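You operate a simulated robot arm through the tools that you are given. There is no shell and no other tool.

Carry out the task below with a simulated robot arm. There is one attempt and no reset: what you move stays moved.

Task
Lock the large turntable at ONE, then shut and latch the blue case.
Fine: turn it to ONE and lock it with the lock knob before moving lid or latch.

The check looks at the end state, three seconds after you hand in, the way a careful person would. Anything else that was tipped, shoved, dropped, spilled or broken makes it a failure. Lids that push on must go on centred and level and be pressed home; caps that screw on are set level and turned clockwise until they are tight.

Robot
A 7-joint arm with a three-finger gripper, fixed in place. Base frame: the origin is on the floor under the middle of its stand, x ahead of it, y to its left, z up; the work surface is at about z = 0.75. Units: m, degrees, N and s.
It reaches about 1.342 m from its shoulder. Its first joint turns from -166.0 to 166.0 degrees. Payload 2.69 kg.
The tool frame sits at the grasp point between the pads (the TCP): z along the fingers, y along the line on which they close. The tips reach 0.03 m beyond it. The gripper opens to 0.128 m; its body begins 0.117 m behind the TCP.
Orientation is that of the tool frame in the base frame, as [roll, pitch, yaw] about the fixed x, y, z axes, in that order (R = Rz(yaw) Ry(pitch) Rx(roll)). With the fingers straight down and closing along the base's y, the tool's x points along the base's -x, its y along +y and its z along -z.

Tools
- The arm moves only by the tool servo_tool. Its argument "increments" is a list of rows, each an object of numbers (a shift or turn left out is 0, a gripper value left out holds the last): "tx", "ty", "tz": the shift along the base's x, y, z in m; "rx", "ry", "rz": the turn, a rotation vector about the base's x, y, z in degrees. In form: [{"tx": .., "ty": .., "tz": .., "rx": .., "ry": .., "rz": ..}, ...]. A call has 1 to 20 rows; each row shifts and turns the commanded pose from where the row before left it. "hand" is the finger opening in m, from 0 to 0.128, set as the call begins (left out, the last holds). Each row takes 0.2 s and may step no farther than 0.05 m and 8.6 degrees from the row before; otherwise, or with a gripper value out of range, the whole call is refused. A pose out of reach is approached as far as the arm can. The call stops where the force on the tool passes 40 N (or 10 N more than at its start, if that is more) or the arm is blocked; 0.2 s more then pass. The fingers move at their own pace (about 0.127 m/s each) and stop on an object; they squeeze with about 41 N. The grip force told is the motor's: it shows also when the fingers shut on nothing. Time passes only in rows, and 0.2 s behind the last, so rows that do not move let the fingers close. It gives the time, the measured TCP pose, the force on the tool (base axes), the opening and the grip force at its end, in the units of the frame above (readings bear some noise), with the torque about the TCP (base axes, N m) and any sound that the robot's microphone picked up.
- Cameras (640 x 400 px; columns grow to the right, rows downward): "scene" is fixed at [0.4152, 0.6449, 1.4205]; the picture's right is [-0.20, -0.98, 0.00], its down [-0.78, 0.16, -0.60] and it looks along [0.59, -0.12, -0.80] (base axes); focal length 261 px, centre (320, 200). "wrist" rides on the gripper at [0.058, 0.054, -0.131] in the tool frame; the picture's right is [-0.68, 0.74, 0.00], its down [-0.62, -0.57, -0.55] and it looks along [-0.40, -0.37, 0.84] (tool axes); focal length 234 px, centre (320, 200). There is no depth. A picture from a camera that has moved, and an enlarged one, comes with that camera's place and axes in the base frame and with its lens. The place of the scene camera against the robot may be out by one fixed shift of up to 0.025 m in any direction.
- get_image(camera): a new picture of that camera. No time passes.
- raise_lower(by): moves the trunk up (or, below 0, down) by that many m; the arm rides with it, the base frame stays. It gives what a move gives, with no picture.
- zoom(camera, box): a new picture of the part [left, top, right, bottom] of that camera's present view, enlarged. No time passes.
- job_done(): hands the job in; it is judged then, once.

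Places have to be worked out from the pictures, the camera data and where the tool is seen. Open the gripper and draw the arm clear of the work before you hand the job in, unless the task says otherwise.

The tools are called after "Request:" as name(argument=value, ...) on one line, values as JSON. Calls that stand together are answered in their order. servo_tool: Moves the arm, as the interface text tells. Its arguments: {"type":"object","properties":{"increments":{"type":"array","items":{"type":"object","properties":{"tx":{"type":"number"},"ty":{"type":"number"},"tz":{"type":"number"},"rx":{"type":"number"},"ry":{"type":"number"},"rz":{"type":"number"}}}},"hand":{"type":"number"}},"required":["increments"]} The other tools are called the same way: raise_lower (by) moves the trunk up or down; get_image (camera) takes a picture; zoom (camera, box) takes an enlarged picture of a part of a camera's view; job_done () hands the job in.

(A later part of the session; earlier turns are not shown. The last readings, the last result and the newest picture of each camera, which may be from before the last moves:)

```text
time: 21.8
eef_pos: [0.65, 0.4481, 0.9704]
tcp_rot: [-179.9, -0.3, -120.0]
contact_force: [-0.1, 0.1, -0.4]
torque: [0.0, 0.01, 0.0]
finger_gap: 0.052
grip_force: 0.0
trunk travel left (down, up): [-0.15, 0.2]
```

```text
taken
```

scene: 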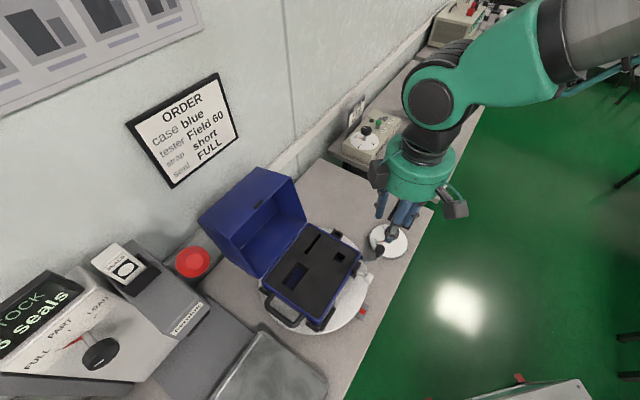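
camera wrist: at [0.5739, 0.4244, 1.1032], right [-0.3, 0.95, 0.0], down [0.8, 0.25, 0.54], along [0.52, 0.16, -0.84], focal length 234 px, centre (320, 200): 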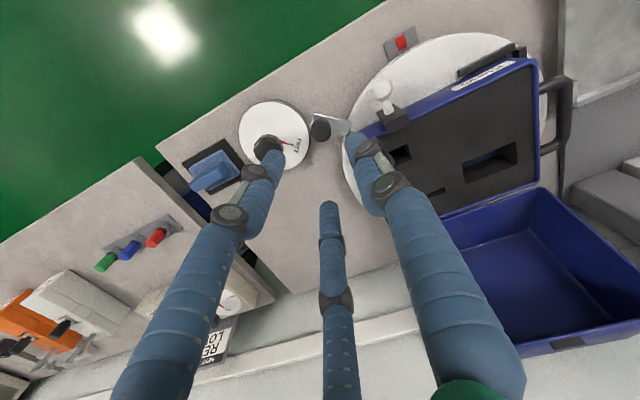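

Released cleanly. Before locking, I'll look at the label and index straight on from the front.

Request:
servo_tool(increments=[{"tx": -0.03, "ty": 0.0, "tz": 0.01, "rz": 6}, {"tx": -0.03, "ty": 0.0, "tz": 0.01, "rz": 6}, {"tx": -0.03, "ty": 0.0, "tz": 0.01, "rz": 6}, {"tx": -0.03, "ty": 0.0, "rz": 6}, {"tx": -0.03, "ty": 0.0, "rz": 6}], hand=0.128)

Request:
get_image(camera="wrist")

```text
time: 23.0
eef_pos: [0.5016, 0.449, 1.0021]
tcp_rot: [179.9, -0.3, -89.9]
contact_force: [0.1, -0.1, -0.8]
torque: [-0.03, 0.06, -0.02]
finger_gap: 0.1279
grip_force: 0.0
trunk travel left (down, up): [-0.15, 0.2]
```

```text
taken
camera wrist: at [0.4465, 0.3906, 1.1337], right [-0.74, 0.68, 0.0], down [0.56, 0.62, 0.55], along [0.37, 0.4, -0.84], focal length 234 px, centre (320, 200)
```

wrist: 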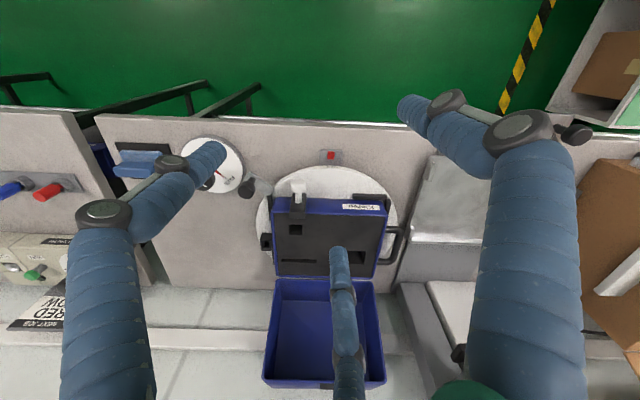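

Request:
zoom(camera="wrist", box=[240, 130, 400, 230])

Request:
zoom(camera="wrist", box=[300, 140, 364, 180])

Request:
zoom(camera="wrist", box=[180, 130, 276, 190])

```text
4.00 times, centred on (320, 180) of wrist
camera zoom: at [0.4465, 0.3906, 1.1337], right [-0.74, 0.68, 0.0], down [0.56, 0.62, 0.55], along [0.37, 0.4, -0.84], focal length 937 px, centre (320, 280)
```

zoom: 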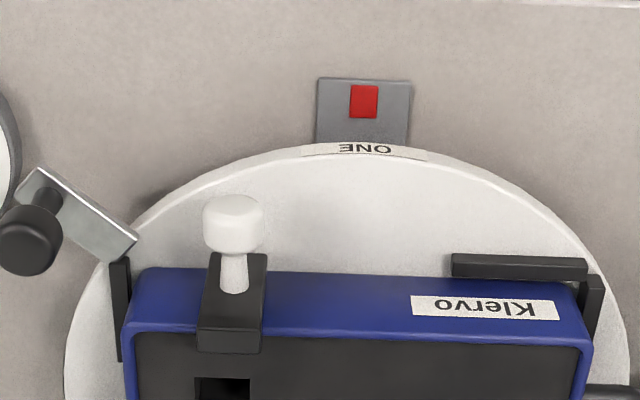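

```text
10.00 times, centred on (332, 160) of wrist
camera zoom: at [0.4465, 0.3906, 1.1337], right [-0.74, 0.68, 0.0], down [0.56, 0.62, 0.55], along [0.37, 0.4, -0.84], focal length 2342 px, centre (200, 600)
```

zoom: 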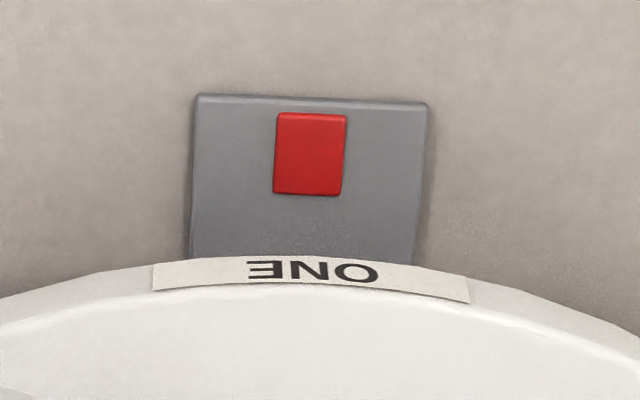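

```text
6.67 times, centred on (228, 160) of wrist
camera zoom: at [0.4465, 0.3906, 1.1337], right [-0.74, 0.68, 0.0], down [0.56, 0.62, 0.55], along [0.37, 0.4, -0.84], focal length 1561 px, centre (933, 467)
```

zoom: 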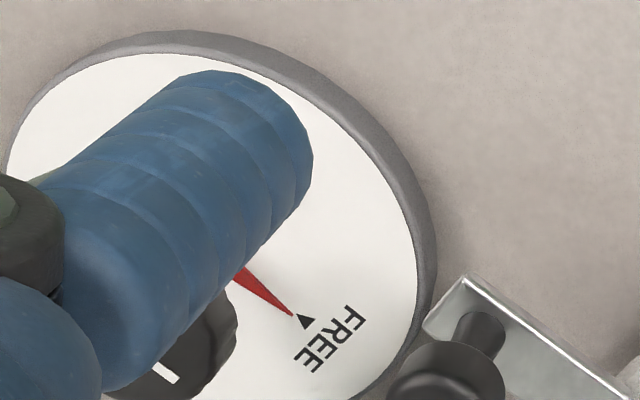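

ONE and the red index line up within about half a degree. Now the lock knob: centre ≈(0.704, 0.390), top ≈0.805, FREE points to +y and LOCK to +x (90° clockwise). I'll hover above it with yaw −153° and 0.07 opening so fingers sweep clear of the handle knob.

Request:
servo_tool(increments=[{"tx": 0.025, "ty": -0.0075, "rz": -7.9}, {"tx": 0.025, "ty": -0.0075, "rz": -7.9}, {"tx": 0.025, "ty": -0.0075, "rz": -7.9}, {"tx": 0.025, "ty": -0.0075, "rz": -7.9}, {"tx": 0.025, "ty": -0.0075, "rz": -7.9}, {"tx": 0.025, "ty": -0.0075, "rz": -7.9}, {"tx": 0.025, "ty": -0.0075, "tz": -0.02, "rz": -7.9}, {"tx": 0.027, "ty": -0.0075, "tz": -0.03, "rz": -7.8}], hand=0.07)

Request:
get_image(camera="wrist")

Request:
get_image(camera="scene")

```text
time: 24.8
eef_pos: [0.7004, 0.3872, 0.9515]
tcp_rot: [180.0, -0.4, -153.2]
contact_force: [-0.3, -0.3, 0.2]
torque: [0.02, -0.01, -0.01]
finger_gap: 0.0701
grip_force: 0.1
trunk travel left (down, up): [-0.15, 0.2]
```

```text
taken
camera wrist: at [0.626, 0.4095, 1.0832], right [0.27, 0.96, 0.0], down [0.81, -0.23, 0.55], along [0.52, -0.15, -0.84], focal length 234 px, centre (320, 200)
```

wrist: 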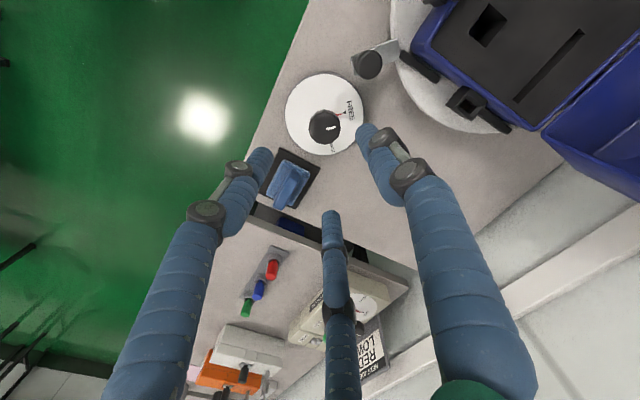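

```text
taken
```

scene: 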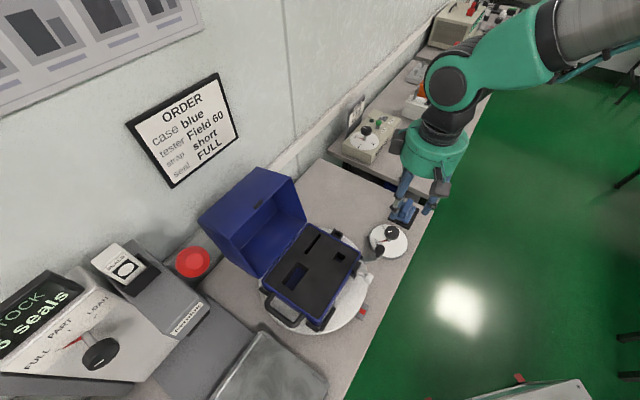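

Request:
zoom(camera="wrist", box=[260, 60, 388, 140])

Request:
zoom(camera="wrist", box=[230, 60, 430, 260])

```text
5.00 times, centred on (324, 100) of wrist
camera zoom: at [0.626, 0.4095, 1.0832], right [0.27, 0.96, 0.0], down [0.81, -0.23, 0.55], along [0.52, -0.15, -0.84], focal length 1171 px, centre (300, 700)
```

zoom: 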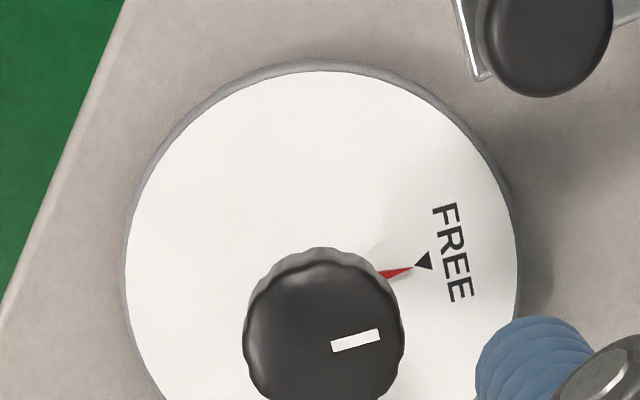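

```text
2.00 times, centred on (330, 160) of wrist
camera zoom: at [0.626, 0.4095, 1.0832], right [0.27, 0.96, 0.0], down [0.81, -0.23, 0.55], along [0.52, -0.15, -0.84], focal length 468 px, centre (300, 280)
```

zoom: 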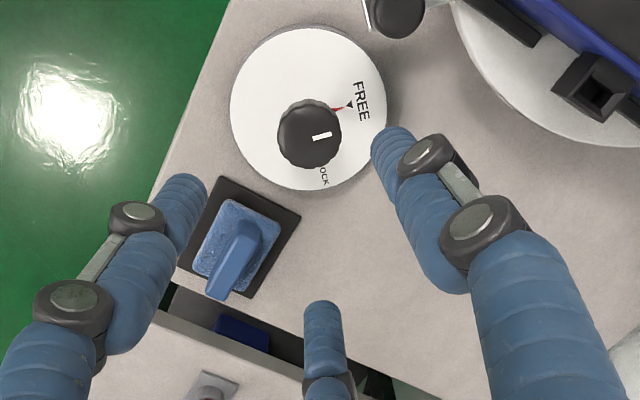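

Knob centre refines to ≈(0.702, 0.393), radius ≈0.019. I'll narrow to 0.054 and descend around it to z ≈0.806.

Request:
servo_tool(increments=[{"tx": 0.0016, "ty": 0.0058, "tz": -0.03}, {"tz": -0.03}, {"tz": -0.03}, {"tz": -0.02}], hand=0.054)

Request:
get_image(camera="wrist")

Request:
zoom(camera="wrist", box=[220, 110, 420, 235])

```text
time: 25.8
eef_pos: [0.7045, 0.3952, 0.8425]
tcp_rot: [-180.0, -0.1, -153.1]
contact_force: [-0.3, -0.1, 0.5]
torque: [-0.03, 0.01, -0.03]
finger_gap: 0.0541
grip_force: 0.2
trunk travel left (down, up): [-0.15, 0.2]
```

```text
taken
camera wrist: at [0.6278, 0.4163, 0.9737], right [0.27, 0.96, 0.0], down [0.81, -0.23, 0.55], along [0.53, -0.15, -0.84], focal length 234 px, centre (320, 200)
```

wrist: 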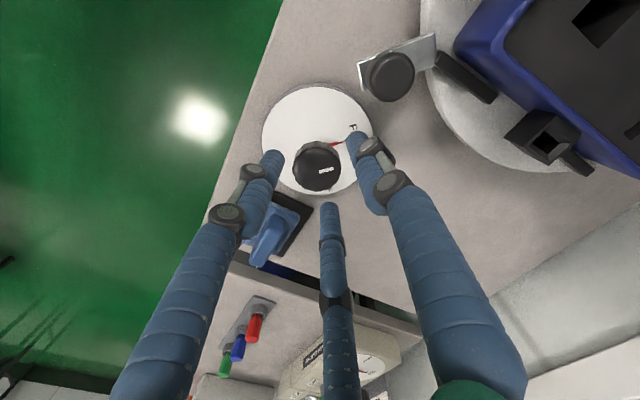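

```text
3.20 times, centred on (320, 172) of wrist
camera zoom: at [0.6278, 0.4163, 0.9737], right [0.27, 0.96, 0.0], down [0.81, -0.23, 0.55], along [0.53, -0.15, -0.84], focal length 749 px, centre (320, 288)
```

zoom: 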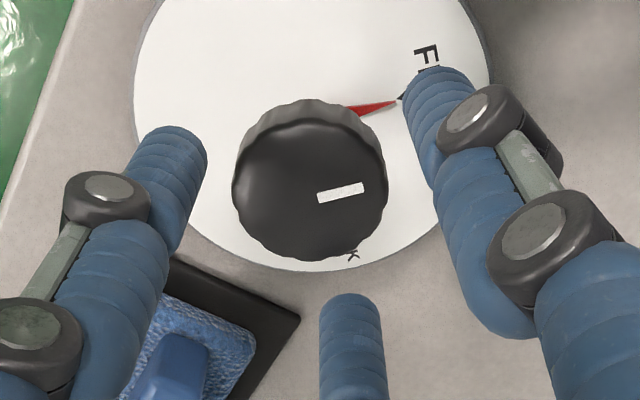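

The fingers straddle the knob with it ≈3 mm toward −y of centre. I'll shift and descend the last 36 mm.

Request:
servo_tool(increments=[{"ty": -0.003}, {"tz": -0.012}, {"tz": -0.012}, {"tz": -0.012}])

Request:
zoom(camera="wrist", box=[220, 110, 420, 235])

```text
time: 26.8
eef_pos: [0.7041, 0.3913, 0.8069]
tcp_rot: [-180.0, -0.2, -153.1]
contact_force: [1.4, 0.1, -0.2]
torque: [0.0, 0.0, 0.03]
finger_gap: 0.0541
grip_force: 0.0
trunk travel left (down, up): [-0.15, 0.2]
```

```text
3.20 times, centred on (320, 172) of wrist
camera zoom: at [0.6277, 0.4125, 0.9371], right [0.27, 0.96, 0.0], down [0.81, -0.22, 0.55], along [0.52, -0.15, -0.84], focal length 749 px, centre (320, 288)
```

zoom: 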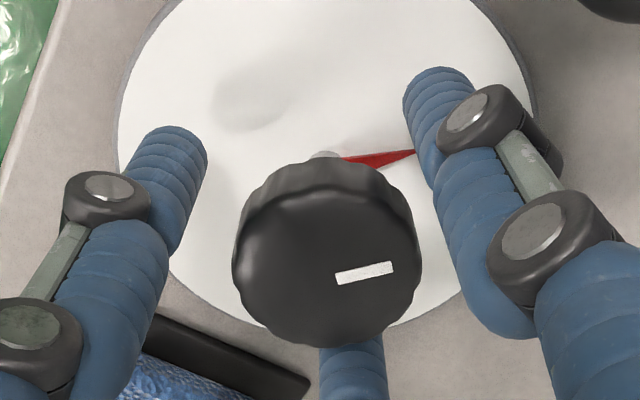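

The knob lies well between the fingers. Closing on it.

Request:
servo_tool(increments=[{}, {}, {}], hand=0.02)

Request:
zoom(camera="wrist", box=[220, 110, 420, 235])

```text
time: 27.6
eef_pos: [0.7033, 0.3916, 0.8058]
tcp_rot: [-180.0, -0.2, -153.1]
contact_force: [-5.5, 17.6, -0.7]
torque: [0.25, 0.12, 0.02]
finger_gap: 0.0361
grip_force: 44.9
trunk travel left (down, up): [-0.15, 0.2]
```

```text
3.20 times, centred on (320, 172) of wrist
camera zoom: at [0.6274, 0.4137, 0.9374], right [0.27, 0.96, 0.0], down [0.81, -0.22, 0.55], along [0.53, -0.15, -0.84], focal length 749 px, centre (320, 288)
```

zoom: 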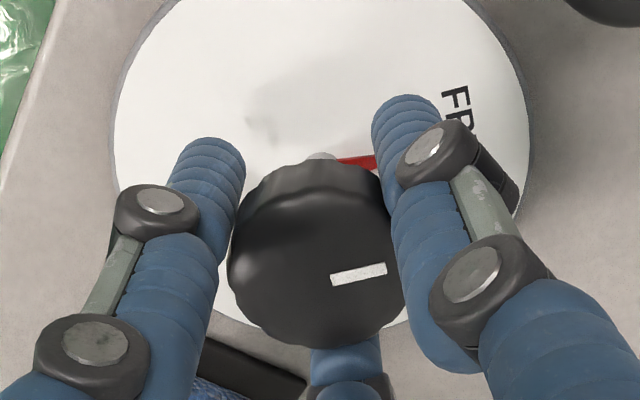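

Gripped (gap 0.036), with a 17 N sideways load, so I'll relax ≈1.5 mm in +y and begin turning clockwise in small steps.

Request:
servo_tool(increments=[{"tx": -0.0005, "ty": 0.0015}, {"rz": -5}, {"rz": -5}, {"rz": -5}, {"rz": -5}])

Request:
zoom(camera="wrist", box=[220, 90, 420, 235])

```text
time: 28.8
eef_pos: [0.7033, 0.3917, 0.8057]
tcp_rot: [-180.0, -0.3, -173.2]
contact_force: [2.0, 0.1, -2.8]
torque: [-0.22, 0.1, 0.02]
finger_gap: 0.036
grip_force: 45.7
trunk travel left (down, up): [-0.15, 0.2]
```

```text
2.76 times, centred on (320, 162) of wrist
camera zoom: at [0.6396, 0.4386, 0.9374], right [0.58, 0.81, 0.0], down [0.68, -0.49, 0.55], along [0.44, -0.32, -0.84], focal length 646 px, centre (320, 303)
```

zoom: 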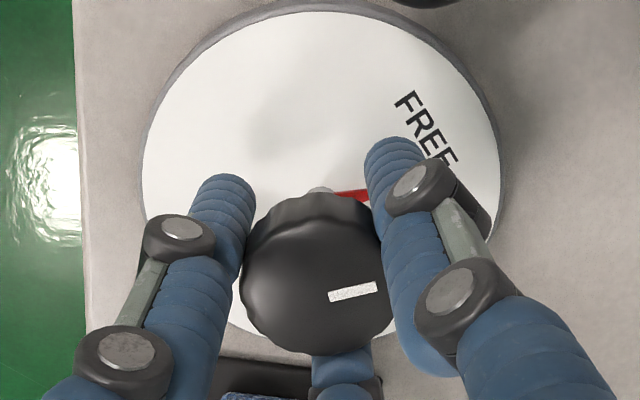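

The knob turns with the gripper and the force is low. I continue 50° more.

Request:
servo_tool(increments=[{"rz": -5}, {"rz": -5}, {"rz": -5}, {"rz": -5}, {"rz": -5}, {"rz": -5}, {"rz": -5}, {"rz": -5}, {"rz": -5}, {"rz": -5}])

Request:
zoom(camera="wrist", box=[220, 60, 420, 235])

Request:
get_image(camera="scene")

```text
time: 31.0
eef_pos: [0.7033, 0.3931, 0.8052]
tcp_rot: [-180.0, -0.3, 136.8]
contact_force: [2.8, -2.0, -4.0]
torque: [-0.06, 0.01, 0.03]
finger_gap: 0.0358
grip_force: 44.8
trunk travel left (down, up): [-0.15, 0.2]
```

```text
2.29 times, centred on (320, 148) of wrist
camera zoom: at [0.6979, 0.4709, 0.9374], right [1.0, 0.07, 0.0], down [0.06, -0.84, 0.55], along [0.04, -0.54, -0.84], focal length 535 px, centre (320, 320)
```

zoom: 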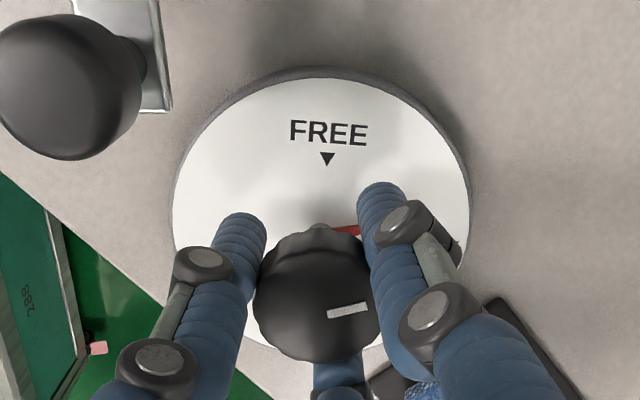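

```text
taken
```

scene: 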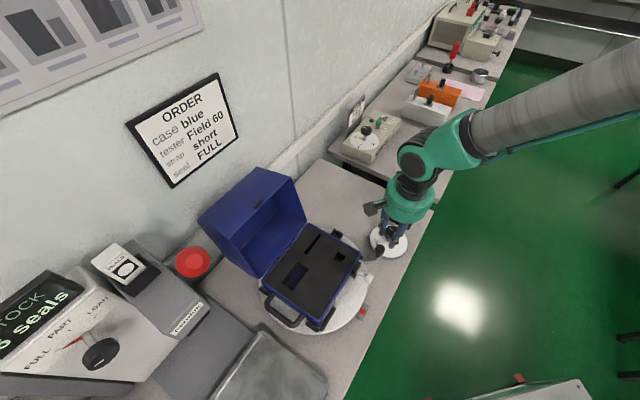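

70° turned; pointer is nearly at +x. I continue in small steps for the remaining ~20°, watching torque.

Request:
servo_tool(increments=[{"rz": -4}, {"rz": -4}, {"rz": -4}, {"rz": -4}, {"rz": -4}])

Request:
zoom(camera="wrist", box=[220, 60, 420, 235])

Request:
zoom(camera="scene", box=[350, 200, 430, 270])

```text
time: 32.2
eef_pos: [0.7041, 0.3912, 0.8051]
tcp_rot: [179.9, -0.2, 116.8]
contact_force: [-1.7, 0.3, -3.1]
torque: [0.06, 0.0, 0.01]
finger_gap: 0.0358
grip_force: 45.3
trunk travel left (down, up): [-0.15, 0.2]
```

```text
2.29 times, centred on (320, 148) of wrist
camera zoom: at [0.7251, 0.4681, 0.9374], right [0.96, -0.27, 0.0], down [-0.23, -0.81, 0.55], along [-0.15, -0.53, -0.84], focal length 535 px, centre (320, 320)
```

zoom: 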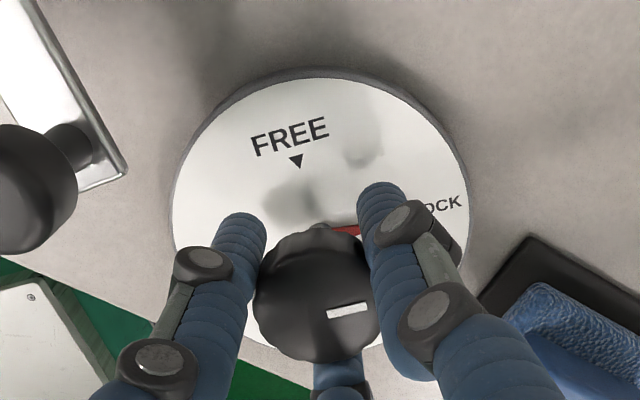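

```text
5.71 times, centred on (390, 235) of scene
camera zoom: at [0.4152, 0.6449, 1.4205], right [-0.2, -0.98, 0.0], down [-0.78, 0.16, -0.6], along [0.59, -0.12, -0.8], focal length 1490 px, centre (-80, 0)
```

zoom: 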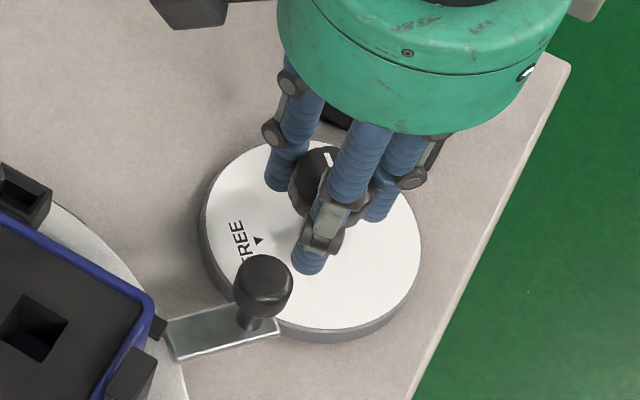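

Pointer appears at LOCK (partly hidden by a finger). I'll release and lift to check it.

Request:
servo_tool(increments=[{}, {}], hand=0.054)

Request:
servo_tool(increments=[{"tz": 0.01}, {"tz": 0.02}, {"tz": 0.03}, {"tz": 0.03}, {"tz": 0.03}])

Request:
get_image(camera="wrist")

Request:
zoom(camera="wrist", box=[260, 80, 388, 180])

Request:
zoom(camera="scene", box=[350, 210, 420, 260])

```text
time: 32.8
eef_pos: [0.7042, 0.3923, 0.8063]
tcp_rot: [180.0, -0.2, 117.0]
contact_force: [0.7, -0.5, -0.8]
torque: [-0.02, -0.01, 0.02]
finger_gap: 0.0541
grip_force: 0.0
trunk travel left (down, up): [-0.15, 0.2]
```

```text
time: 34.0
eef_pos: [0.7016, 0.3925, 0.9254]
tcp_rot: [-179.8, -0.2, 116.9]
contact_force: [0.2, 0.0, -0.9]
torque: [-0.02, -0.02, 0.01]
finger_gap: 0.0539
grip_force: 0.0
trunk travel left (down, up): [-0.15, 0.2]
```

```text
taken
camera wrist: at [0.724, 0.468, 1.0569], right [0.96, -0.27, 0.0], down [-0.22, -0.81, 0.55], along [-0.15, -0.53, -0.84], focal length 234 px, centre (320, 200)
```

wrist: 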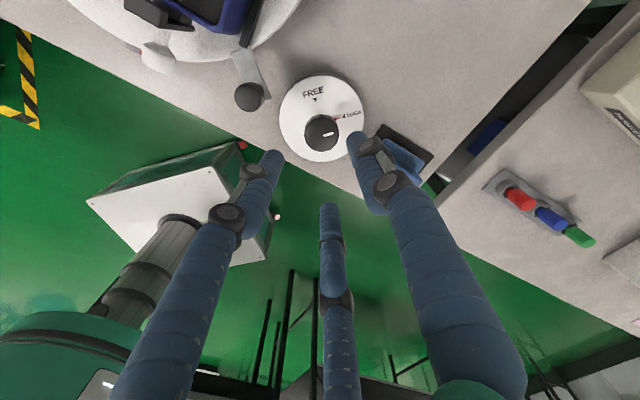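

```text
4.00 times, centred on (324, 130) of wrist
camera zoom: at [0.724, 0.468, 1.0569], right [0.96, -0.27, 0.0], down [-0.22, -0.81, 0.55], along [-0.15, -0.53, -0.84], focal length 937 px, centre (304, 480)
```

zoom: 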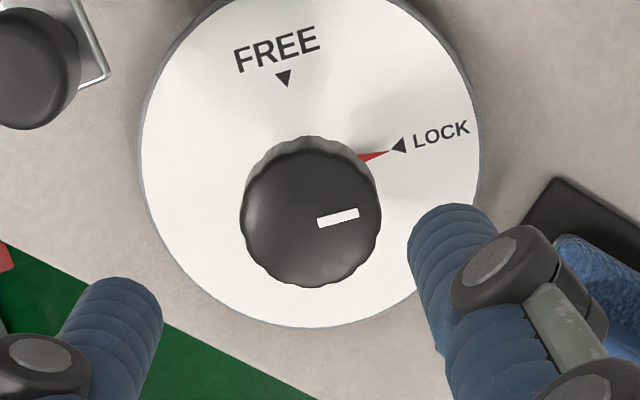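

```text
8.00 times, centred on (385, 235) of scene
camera zoom: at [0.4152, 0.6449, 1.4205], right [-0.2, -0.98, 0.0], down [-0.78, 0.16, -0.6], along [0.59, -0.12, -0.8], focal length 2086 px, centre (-200, -80)
```

zoom: 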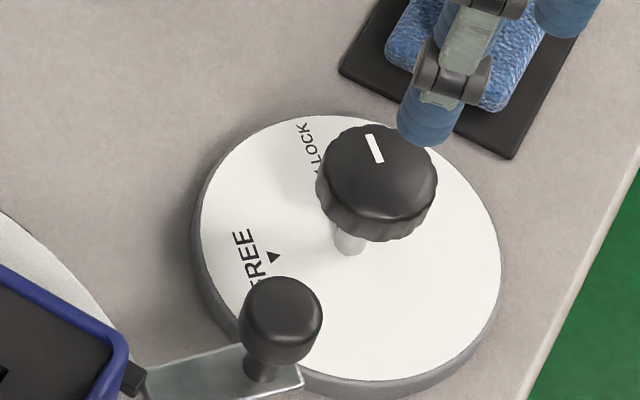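

The pointer is at LOCK. Next I need to understand the latch, so I'll retreat, unwind the yaw to −90° and go to the front of the case.

Request:
servo_tool(increments=[{"tz": 0.02, "rz": 8.05}, {"tz": 0.02, "rz": 8.05}, {"tz": 0.02, "rz": 8.05}, {"tx": -0.014, "ty": 0.004, "rz": 8.05}, {"tx": -0.014, "ty": 0.004, "rz": 8.05}, {"tx": -0.014, "ty": 0.004, "rz": 8.05}, {"tx": -0.014, "ty": 0.004, "rz": 8.05}, {"tx": -0.014, "ty": 0.004, "rz": 8.05}, {"tx": -0.014, "ty": 0.004, "rz": 8.05}, {"tx": -0.014, "ty": 0.004, "rz": 8.05}, {"tx": -0.014, "ty": 0.004, "rz": 8.05}, {"tx": -0.014, "ty": 0.004, "rz": 8.05}, {"tx": -0.014, "ty": 0.004, "rz": 8.05}, {"tx": -0.014, "ty": 0.004, "rz": 8.05}, {"tx": -0.014, "ty": 0.004, "rz": 8.05}, {"tx": -0.014, "ty": 0.004, "rz": 8.05}, {"tx": -0.014, "ty": 0.004, "rz": 8.05}, {"tx": -0.014, "ty": 0.004, "rz": 8.05}, {"tx": -0.014, "ty": 0.004, "rz": 8.05}], hand=0.128)

Request:
servo_tool(increments=[{"tz": -0.02, "rx": 5.3, "ry": -5.3}, {"tz": -0.02, "rx": 5.3, "ry": -5.3}, {"tz": -0.02, "rx": 5.3, "ry": -5.3}, {"tz": -0.03, "rx": 5.3, "ry": -5.3}])

Request:
get_image(camera="wrist")

Request:
get_image(camera="scene")

```text
time: 38.0
eef_pos: [0.4788, 0.4547, 0.9853]
tcp_rot: [180.0, -0.3, -90.0]
contact_force: [0.6, 0.0, -0.7]
torque: [0.0, -0.01, 0.01]
finger_gap: 0.1281
grip_force: 0.1
trunk travel left (down, up): [-0.15, 0.2]
```

```text
time: 39.0
eef_pos: [0.4704, 0.4483, 0.8753]
tcp_rot: [-159.5, 19.2, -86.7]
contact_force: [-10.6, -12.0, -14.6]
torque: [1.78, -1.74, 0.06]
finger_gap: 0.1274
grip_force: 0.0
trunk travel left (down, up): [-0.15, 0.2]
```

```text
taken
camera wrist: at [0.3794, 0.3525, 0.9541], right [-0.73, 0.68, -0.02], down [0.32, 0.37, 0.88], along [0.61, 0.63, -0.48], focal length 234 px, centre (320, 200)
```

wrist: 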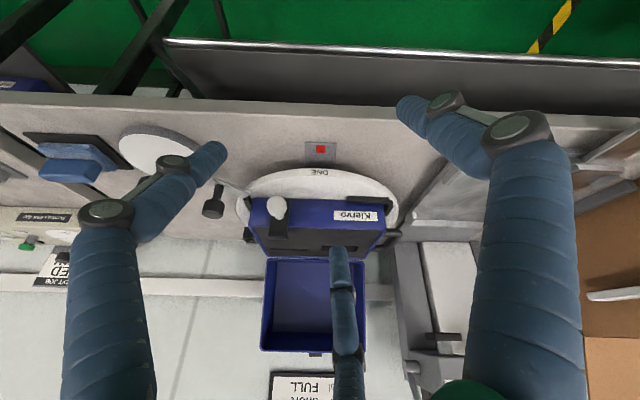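

```text
taken
```

scene: 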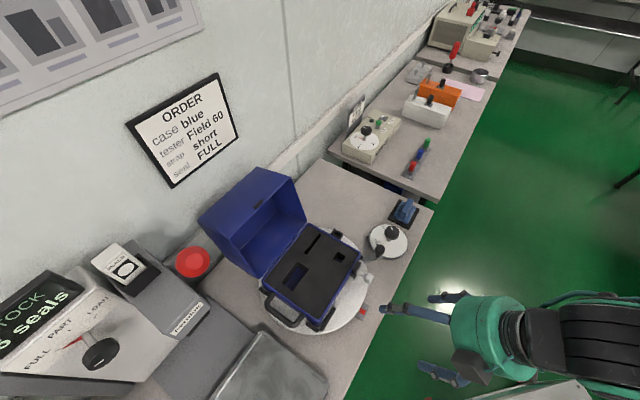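

The tilted view is useful, but the readings show an unexpected ≈20 N load (probably the arm at a limit, folded near itself). I'll grab the zoomed views, then back off immediately.

Request:
zoom(camera="wrist", box=[230, 160, 410, 272])

Request:
zoom(camera="wrist", box=[240, 180, 340, 243])

Request:
zoom(camera="wrist", box=[250, 240, 400, 370])

Request:
zoom(camera="scene", box=[370, 260, 640, 400])

```text
3.56 times, centred on (320, 216) of wrist
camera zoom: at [0.3794, 0.3525, 0.9541], right [-0.73, 0.68, -0.02], down [0.32, 0.37, 0.88], along [0.61, 0.63, -0.48], focal length 833 px, centre (320, 143)
```

zoom: 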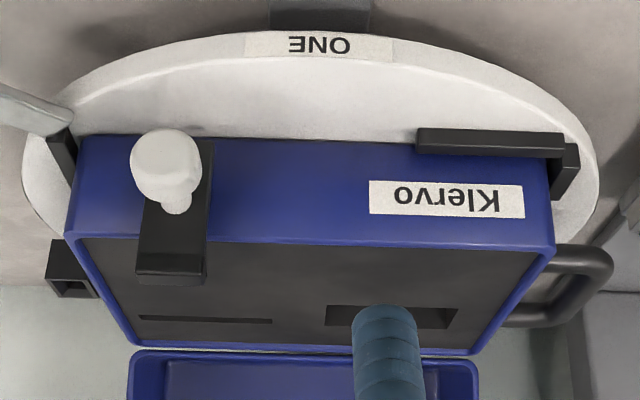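

```text
6.35 times, centred on (290, 212) of wrist
camera zoom: at [0.3794, 0.3525, 0.9541], right [-0.73, 0.68, -0.02], down [0.32, 0.37, 0.88], along [0.61, 0.63, -0.48], focal length 1487 px, centre (510, 127)
```

zoom: 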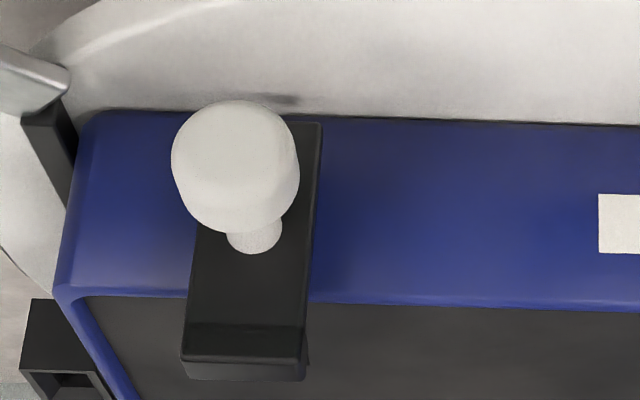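

```text
3.08 times, centred on (325, 305) of wrist
camera zoom: at [0.3794, 0.3525, 0.9541], right [-0.73, 0.68, -0.02], down [0.32, 0.37, 0.88], along [0.61, 0.63, -0.48], focal length 720 px, centre (305, -123)
```

zoom: 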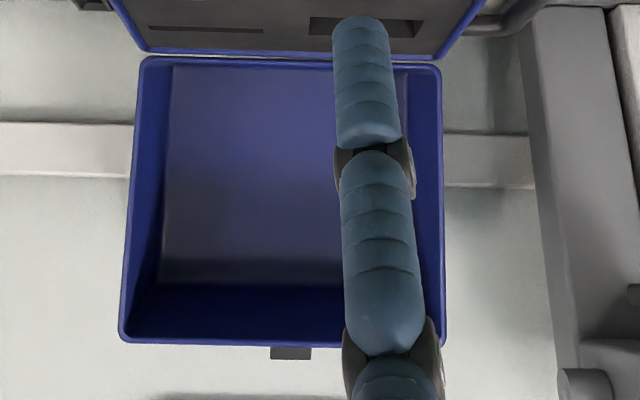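

```text
2.37 times, centred on (505, 330) of scene
camera zoom: at [0.4152, 0.6449, 1.4205], right [-0.2, -0.98, 0.0], down [-0.78, 0.16, -0.6], along [0.59, -0.12, -0.8], focal length 618 px, centre (-118, -108)
```

zoom: 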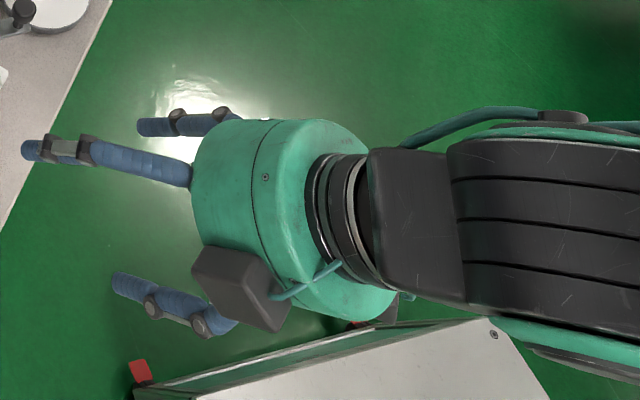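

I see the latch: a dark vertical bracket/arm on the case front with a white knob. The wrist appears near the white box behind it, so I'll back away upward and untilt.

Request:
servo_tool(increments=[{"tz": 0.03, "rx": -5, "ry": 5}, {"tz": 0.03, "rx": -5, "ry": 5}])

Request:
get_image(camera="scene")

```text
time: 39.6
eef_pos: [0.4791, 0.4563, 0.9735]
tcp_rot: [-167.7, 11.9, -88.9]
contact_force: [9.9, 10.7, 15.2]
torque: [-1.59, 1.56, -0.04]
finger_gap: 0.1283
grip_force: 0.0
trunk travel left (down, up): [-0.15, 0.2]
```

```text
taken
```

scene: 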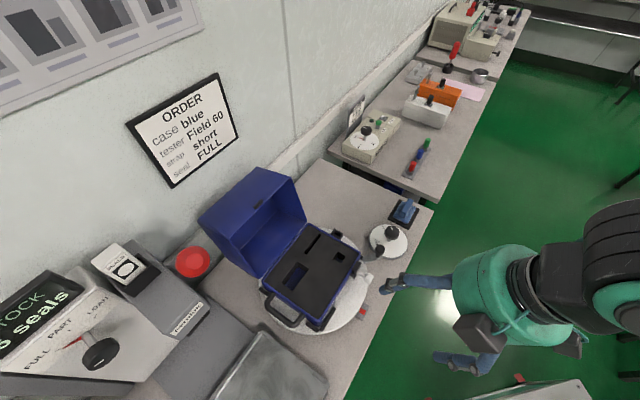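

The readings reversed sign with the reversed motion, so this is dynamic overshoot rather than contact. I'll let it settle and re-read.

Request:
servo_tool(increments=[{}, {}])

```text
time: 40.2
eef_pos: [0.4784, 0.4552, 0.9578]
tcp_rot: [-168.6, 10.9, -89.1]
contact_force: [0.4, -0.2, 0.7]
torque: [0.03, -0.06, 0.01]
finger_gap: 0.1282
grip_force: 0.0
trunk travel left (down, up): [-0.15, 0.2]
```

Settled with no load, so nothing touched. The white latch knob is at ≈(0.588, 0.495, 0.827) and the case rim at z ≈0.832; now I'll view the latch from its right side (camera looking along +y), slowly.

Request:
servo_tool(increments=[{"rx": -3.5, "ry": 3.5}, {"rx": -3.5, "ry": 3.5}, {"rx": -3.5, "ry": 3.5}, {"tx": 0.02, "ty": -0.003, "rz": 7.5}, {"tx": 0.02, "ty": -0.003, "rz": 7.5}, {"tx": 0.02, "ty": -0.003, "rz": 7.5}, {"tx": 0.02, "ty": -0.003, "rz": 7.5}, {"tx": 0.015, "ty": -0.003, "rz": 7.5}, {"tx": 0.01, "ty": -0.003, "rz": 7.5}, {}])

Request:
get_image(camera="wrist")

Request:
zoom(camera="wrist", box=[260, 140, 420, 240])

```text
time: 42.4
eef_pos: [0.5855, 0.4375, 0.9555]
tcp_rot: [-179.2, 0.4, -45.1]
contact_force: [0.7, -0.1, -0.3]
torque: [-0.01, 0.03, -0.01]
finger_gap: 0.128
grip_force: 0.1
trunk travel left (down, up): [-0.15, 0.2]
```

```text
taken
camera wrist: at [0.5876, 0.3569, 1.086], right [-1.0, -0.04, 0.0], down [-0.04, 0.83, 0.56], along [-0.02, 0.56, -0.83], focal length 234 px, centre (320, 200)
```

wrist: 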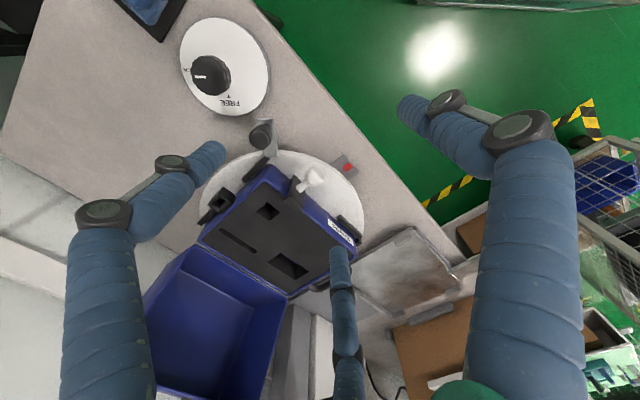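

```text
4.00 times, centred on (340, 190) of wrist
camera zoom: at [0.5876, 0.3569, 1.086], right [-1.0, -0.04, 0.0], down [-0.04, 0.83, 0.56], along [-0.02, 0.56, -0.83], focal length 937 px, centre (240, 240)
```

zoom: 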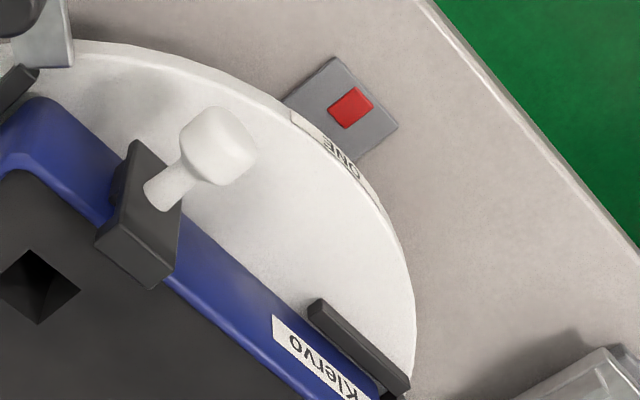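

Request:
zoom(camera="wrist", box=[276, 160, 340, 220])

Request:
zoom(camera="scene", box=[330, 250, 390, 295])

Request:
zoom(camera="scene", box=[230, 180, 310, 240])

```text
6.67 times, centred on (308, 190) of wrist
camera zoom: at [0.5876, 0.3569, 1.086], right [-1.0, -0.04, 0.0], down [-0.04, 0.83, 0.56], along [-0.02, 0.56, -0.83], focal length 1561 px, centre (400, 267)
```

zoom: 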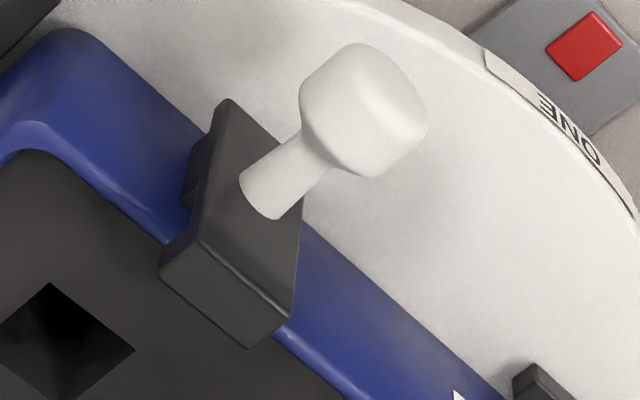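

```text
8.89 times, centred on (360, 272) of scene
camera zoom: at [0.4152, 0.6449, 1.4205], right [-0.2, -0.98, 0.0], down [-0.78, 0.16, -0.6], along [0.59, -0.12, -0.8], focal length 2318 px, centre (-36, -444)
```

zoom: 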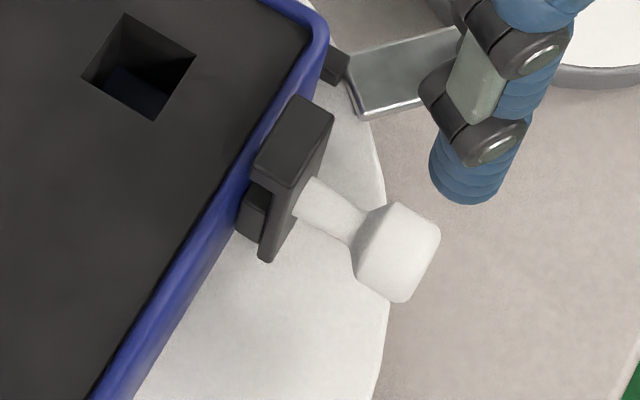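

```text
6.67 times, centred on (270, 210) of scene
camera zoom: at [0.4152, 0.6449, 1.4205], right [-0.2, -0.98, 0.0], down [-0.78, 0.16, -0.6], along [0.59, -0.12, -0.8], focal length 1738 px, centre (653, 133)
```

zoom: 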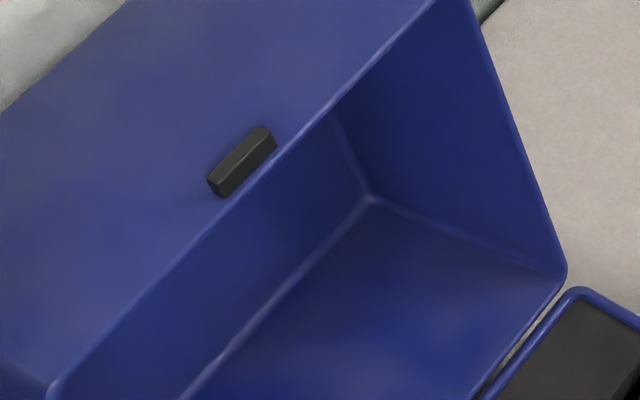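

The latch is a slider-like plate with a hook at the top (z up to ≈0.858) at w≈0.066, and the lid's catch is at the lid's centre (w≈0.012), so the latch slides along the front toward the centre once the lid is shut. Let me measure the open lid better.

Request:
zoom(camera="scene", box=[185, 150, 345, 290])

Request:
zoom(camera="wrist", box=[140, 170, 380, 400])

```text
2.86 times, centred on (265, 220) of scene
camera zoom: at [0.4152, 0.6449, 1.4205], right [-0.2, -0.98, 0.0], down [-0.78, 0.16, -0.6], along [0.59, -0.12, -0.8], focal length 745 px, centre (477, 143)
```

zoom: 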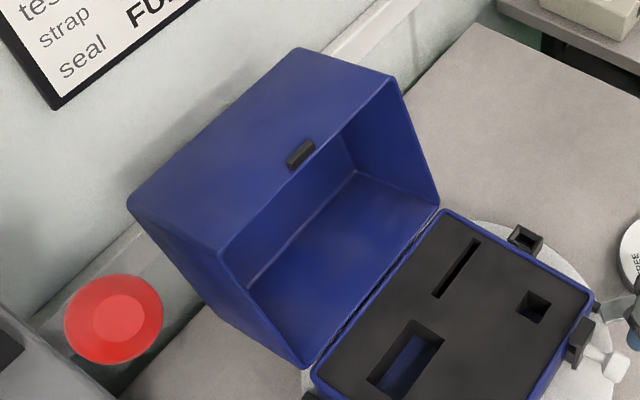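

```text
1.74 times, centred on (260, 285) of wrist
camera zoom: at [0.5876, 0.3569, 1.086], right [-1.0, -0.04, 0.0], down [-0.04, 0.83, 0.56], along [-0.02, 0.56, -0.83], focal length 407 px, centre (424, 52)
```

zoom: 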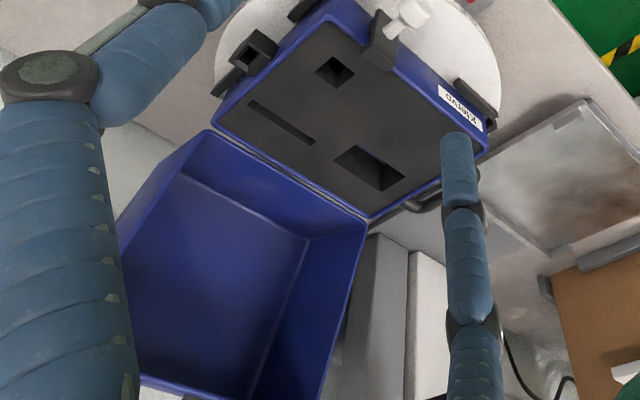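

The open lid (≈108° open) has its outer top edge at u≈1.115, z≈0.96, but my estimates of the wall's distance disagree. I'll fly above the case (z≥1.13) to look down into the gap between lid and wall.

Request:
servo_tool(increments=[{"tz": 0.035}, {"tz": 0.04}, {"tz": 0.04}, {"tz": 0.04}, {"tz": 0.03}, {"tx": 0.02, "ty": 0.035, "rz": -7.5}, {"tx": 0.02, "ty": 0.035, "rz": -7.5}, {"tx": 0.02, "ty": 0.035, "rz": -7.5}, {"tx": 0.02, "ty": 0.035, "rz": -7.5}, {"tx": 0.02, "ty": 0.035, "rz": -7.5}, {"tx": 0.02, "ty": 0.035, "rz": -7.5}, {"tx": 0.02, "ty": 0.035}, {"tx": 0.01, "ty": 0.02}, {}])

Request:
get_image(camera="wrist")

Request:
get_image(camera="scene")

```text
time: 45.4
eef_pos: [0.7357, 0.7046, 1.1407]
tcp_rot: [-179.4, 0.3, -90.2]
contact_force: [-0.7, 0.1, 0.4]
torque: [-0.02, 0.01, 0.02]
finger_gap: 0.1279
grip_force: 0.1
trunk travel left (down, up): [-0.15, 0.2]
```

```text
taken
camera wrist: at [0.6791, 0.6449, 1.2708], right [-0.73, 0.68, 0.0], down [0.56, 0.61, 0.56], along [0.38, 0.41, -0.83], focal length 234 px, centre (320, 200)
```

wrist: 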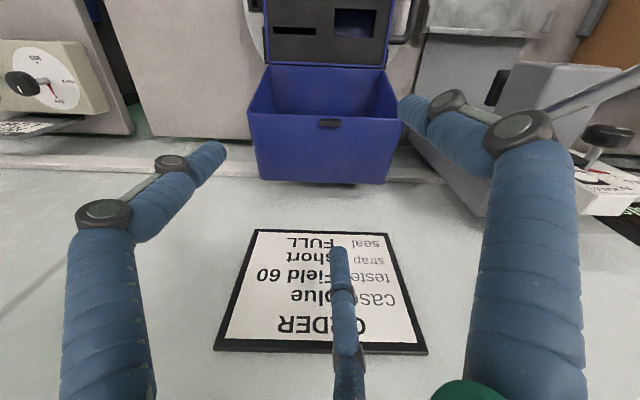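

```text
taken
```

scene: 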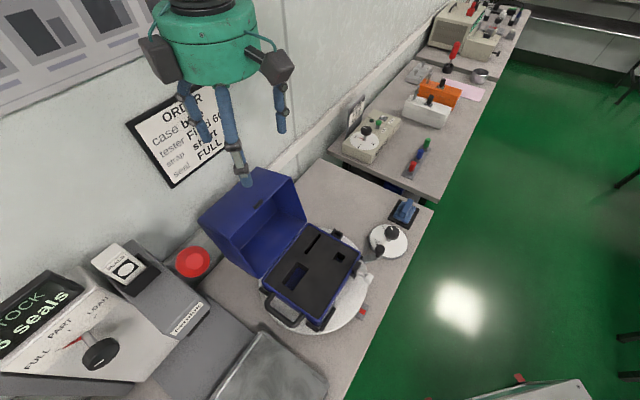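

Request:
zoom(camera="wrist", box=[220, 100, 440, 240])

Request:
zoom(camera="wrist", box=[130, 100, 290, 200])

```text
2.86 times, centred on (330, 170) of wrist
camera zoom: at [0.6791, 0.6449, 1.2708], right [-0.73, 0.68, 0.0], down [0.56, 0.61, 0.56], along [0.38, 0.41, -0.83], focal length 669 px, centre (291, 286)
```

zoom: 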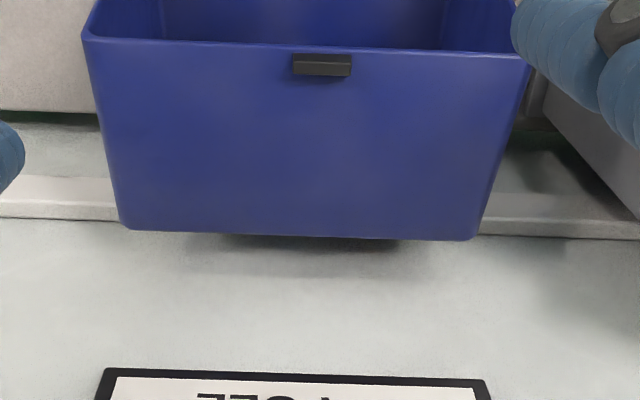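

```text
4.00 times, centred on (210, 150) of wrist
camera zoom: at [0.6791, 0.6449, 1.2708], right [-0.73, 0.68, 0.0], down [0.56, 0.61, 0.56], along [0.38, 0.41, -0.83], focal length 937 px, centre (760, 400)
```

zoom: 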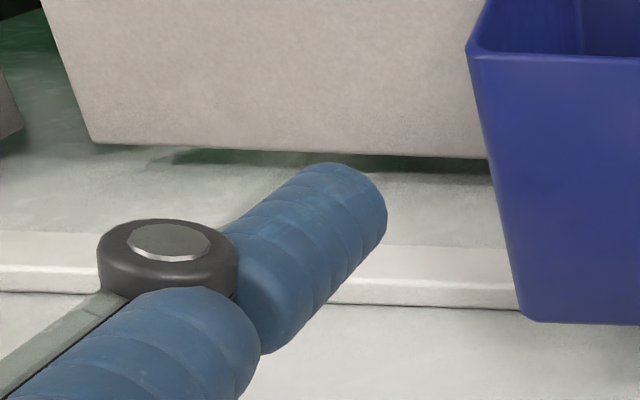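

The wall (order sign plane) is at u≈1.14 and the lid's outer edge at ≈1.108 — too narrow for fingers behind the lid. The better way is to grip the dark catch on the lid's front wall (now on top, at ≈(0.7225, 0.709, 1.0)) and swing the lid over. Zooming on the catch.

Request:
zoom(camera="wrist", box=[300, 105, 360, 145])

Request:
zoom(camera="scene", box=[240, 185, 280, 220])

```text
10.00 times, centred on (330, 125) of wrist
camera zoom: at [0.6791, 0.6449, 1.2708], right [-0.73, 0.68, 0.0], down [0.56, 0.61, 0.56], along [0.38, 0.41, -0.83], focal length 2342 px, centre (220, 950)
```

zoom: 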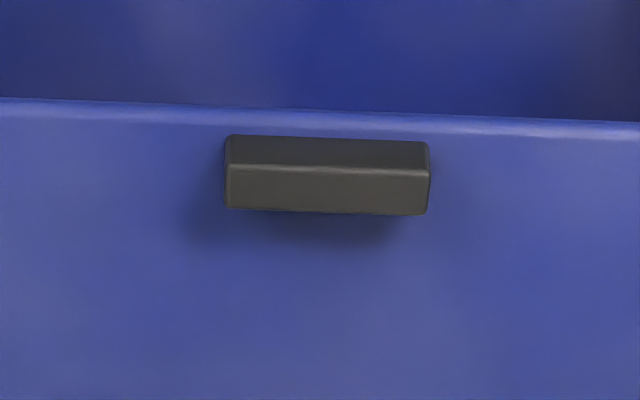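

```text
11.43 times, centred on (260, 202) of scene
camera zoom: at [0.4152, 0.6449, 1.4205], right [-0.2, -0.98, 0.0], down [-0.78, 0.16, -0.6], along [0.59, -0.12, -0.8], focal length 2980 px, centre (1006, 171)
```

zoom: 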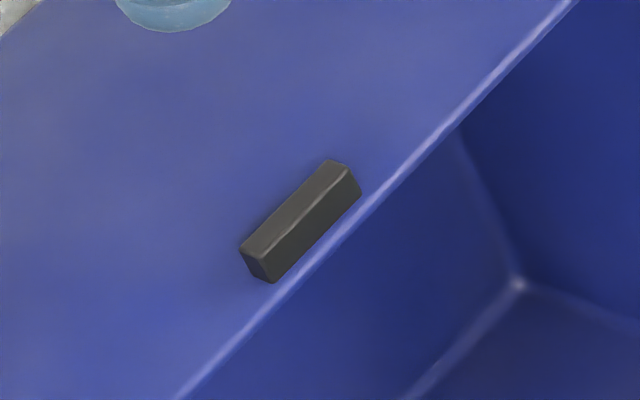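

The catch is a ~24×6×6 mm bar 3 mm from the free edge (u≈1.0095–1.016, w≈0.009, top z≈1.0); hinge ≈(u 0.969, z 0.834). I'll yaw to −225° so the thumb is on the wall side of the catch and the other two fingers are in front of the lid's edge, and hover there.

Request:
servo_tool(increments=[{"rz": -8.44}, {"rz": -8.44}, {"rz": -8.44}, {"rz": -8.44}, {"rz": -8.44}, {"rz": -8.44}, {"rz": -8.44}, {"rz": -8.44}, {"tx": -0.002, "rz": -8.44}, {"tx": -0.002, "rz": -8.44}, {"tx": -0.002, "rz": -8.44}, {"tx": -0.002, "rz": -8.44}, {"tx": -0.003, "rz": -8.44}, {"tx": -0.003, "rz": -8.44}, {"tx": -0.003, "ty": 0.0007, "rz": -8.44}, {"rz": -8.4}, {}], hand=0.05)

Request:
get_image(camera="wrist")

Request:
get_image(camera="scene")

```text
time: 49.0
eef_pos: [0.718, 0.7038, 1.1406]
tcp_rot: [-179.3, 0.5, 134.8]
contact_force: [-0.5, 0.3, -0.6]
torque: [-0.01, -0.03, 0.03]
finger_gap: 0.0499
grip_force: 0.0
trunk travel left (down, up): [-0.15, 0.2]
```

```text
taken
camera wrist: at [0.7146, 0.7852, 1.2712], right [1.0, 0.04, 0.0], down [0.03, -0.83, 0.56], along [0.02, -0.56, -0.83], focal length 234 px, centre (320, 200)
```

wrist: 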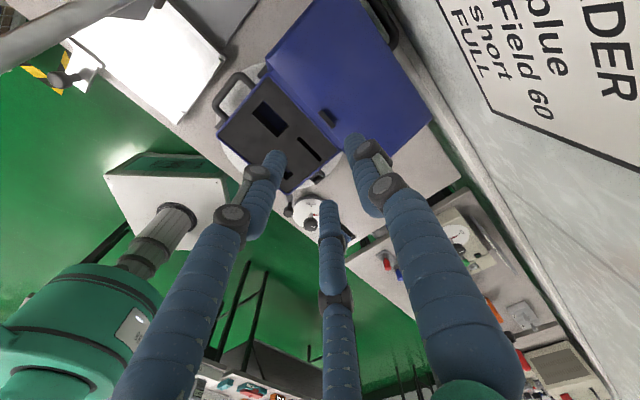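

```text
taken
```

scene: 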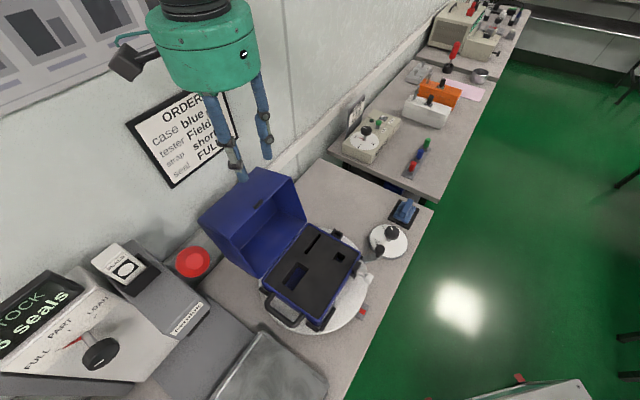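

Request:
zoom(camera="wrist", box=[280, 80, 400, 160])

Request:
zoom(camera="wrist", box=[308, 100, 348, 130])

```text
5.00 times, centred on (340, 120) of wrist
camera zoom: at [0.7146, 0.7852, 1.2712], right [1.0, 0.04, 0.0], down [0.03, -0.83, 0.56], along [0.02, -0.56, -0.83], focal length 1171 px, centre (220, 600)
```

zoom: 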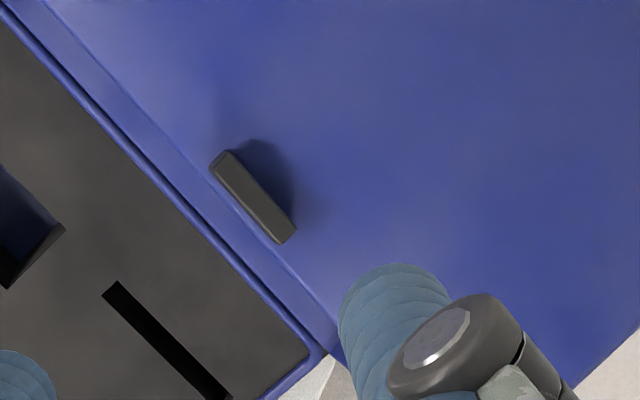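

```text
13.33 times, centred on (328, 115) of wrist
camera zoom: at [0.7146, 0.7852, 1.2712], right [1.0, 0.04, 0.0], down [0.03, -0.83, 0.56], along [0.02, -0.56, -0.83], focal length 3122 px, centre (213, 1333)
```

zoom: 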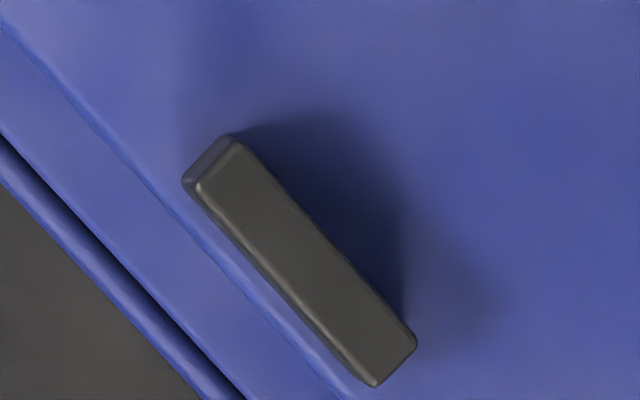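

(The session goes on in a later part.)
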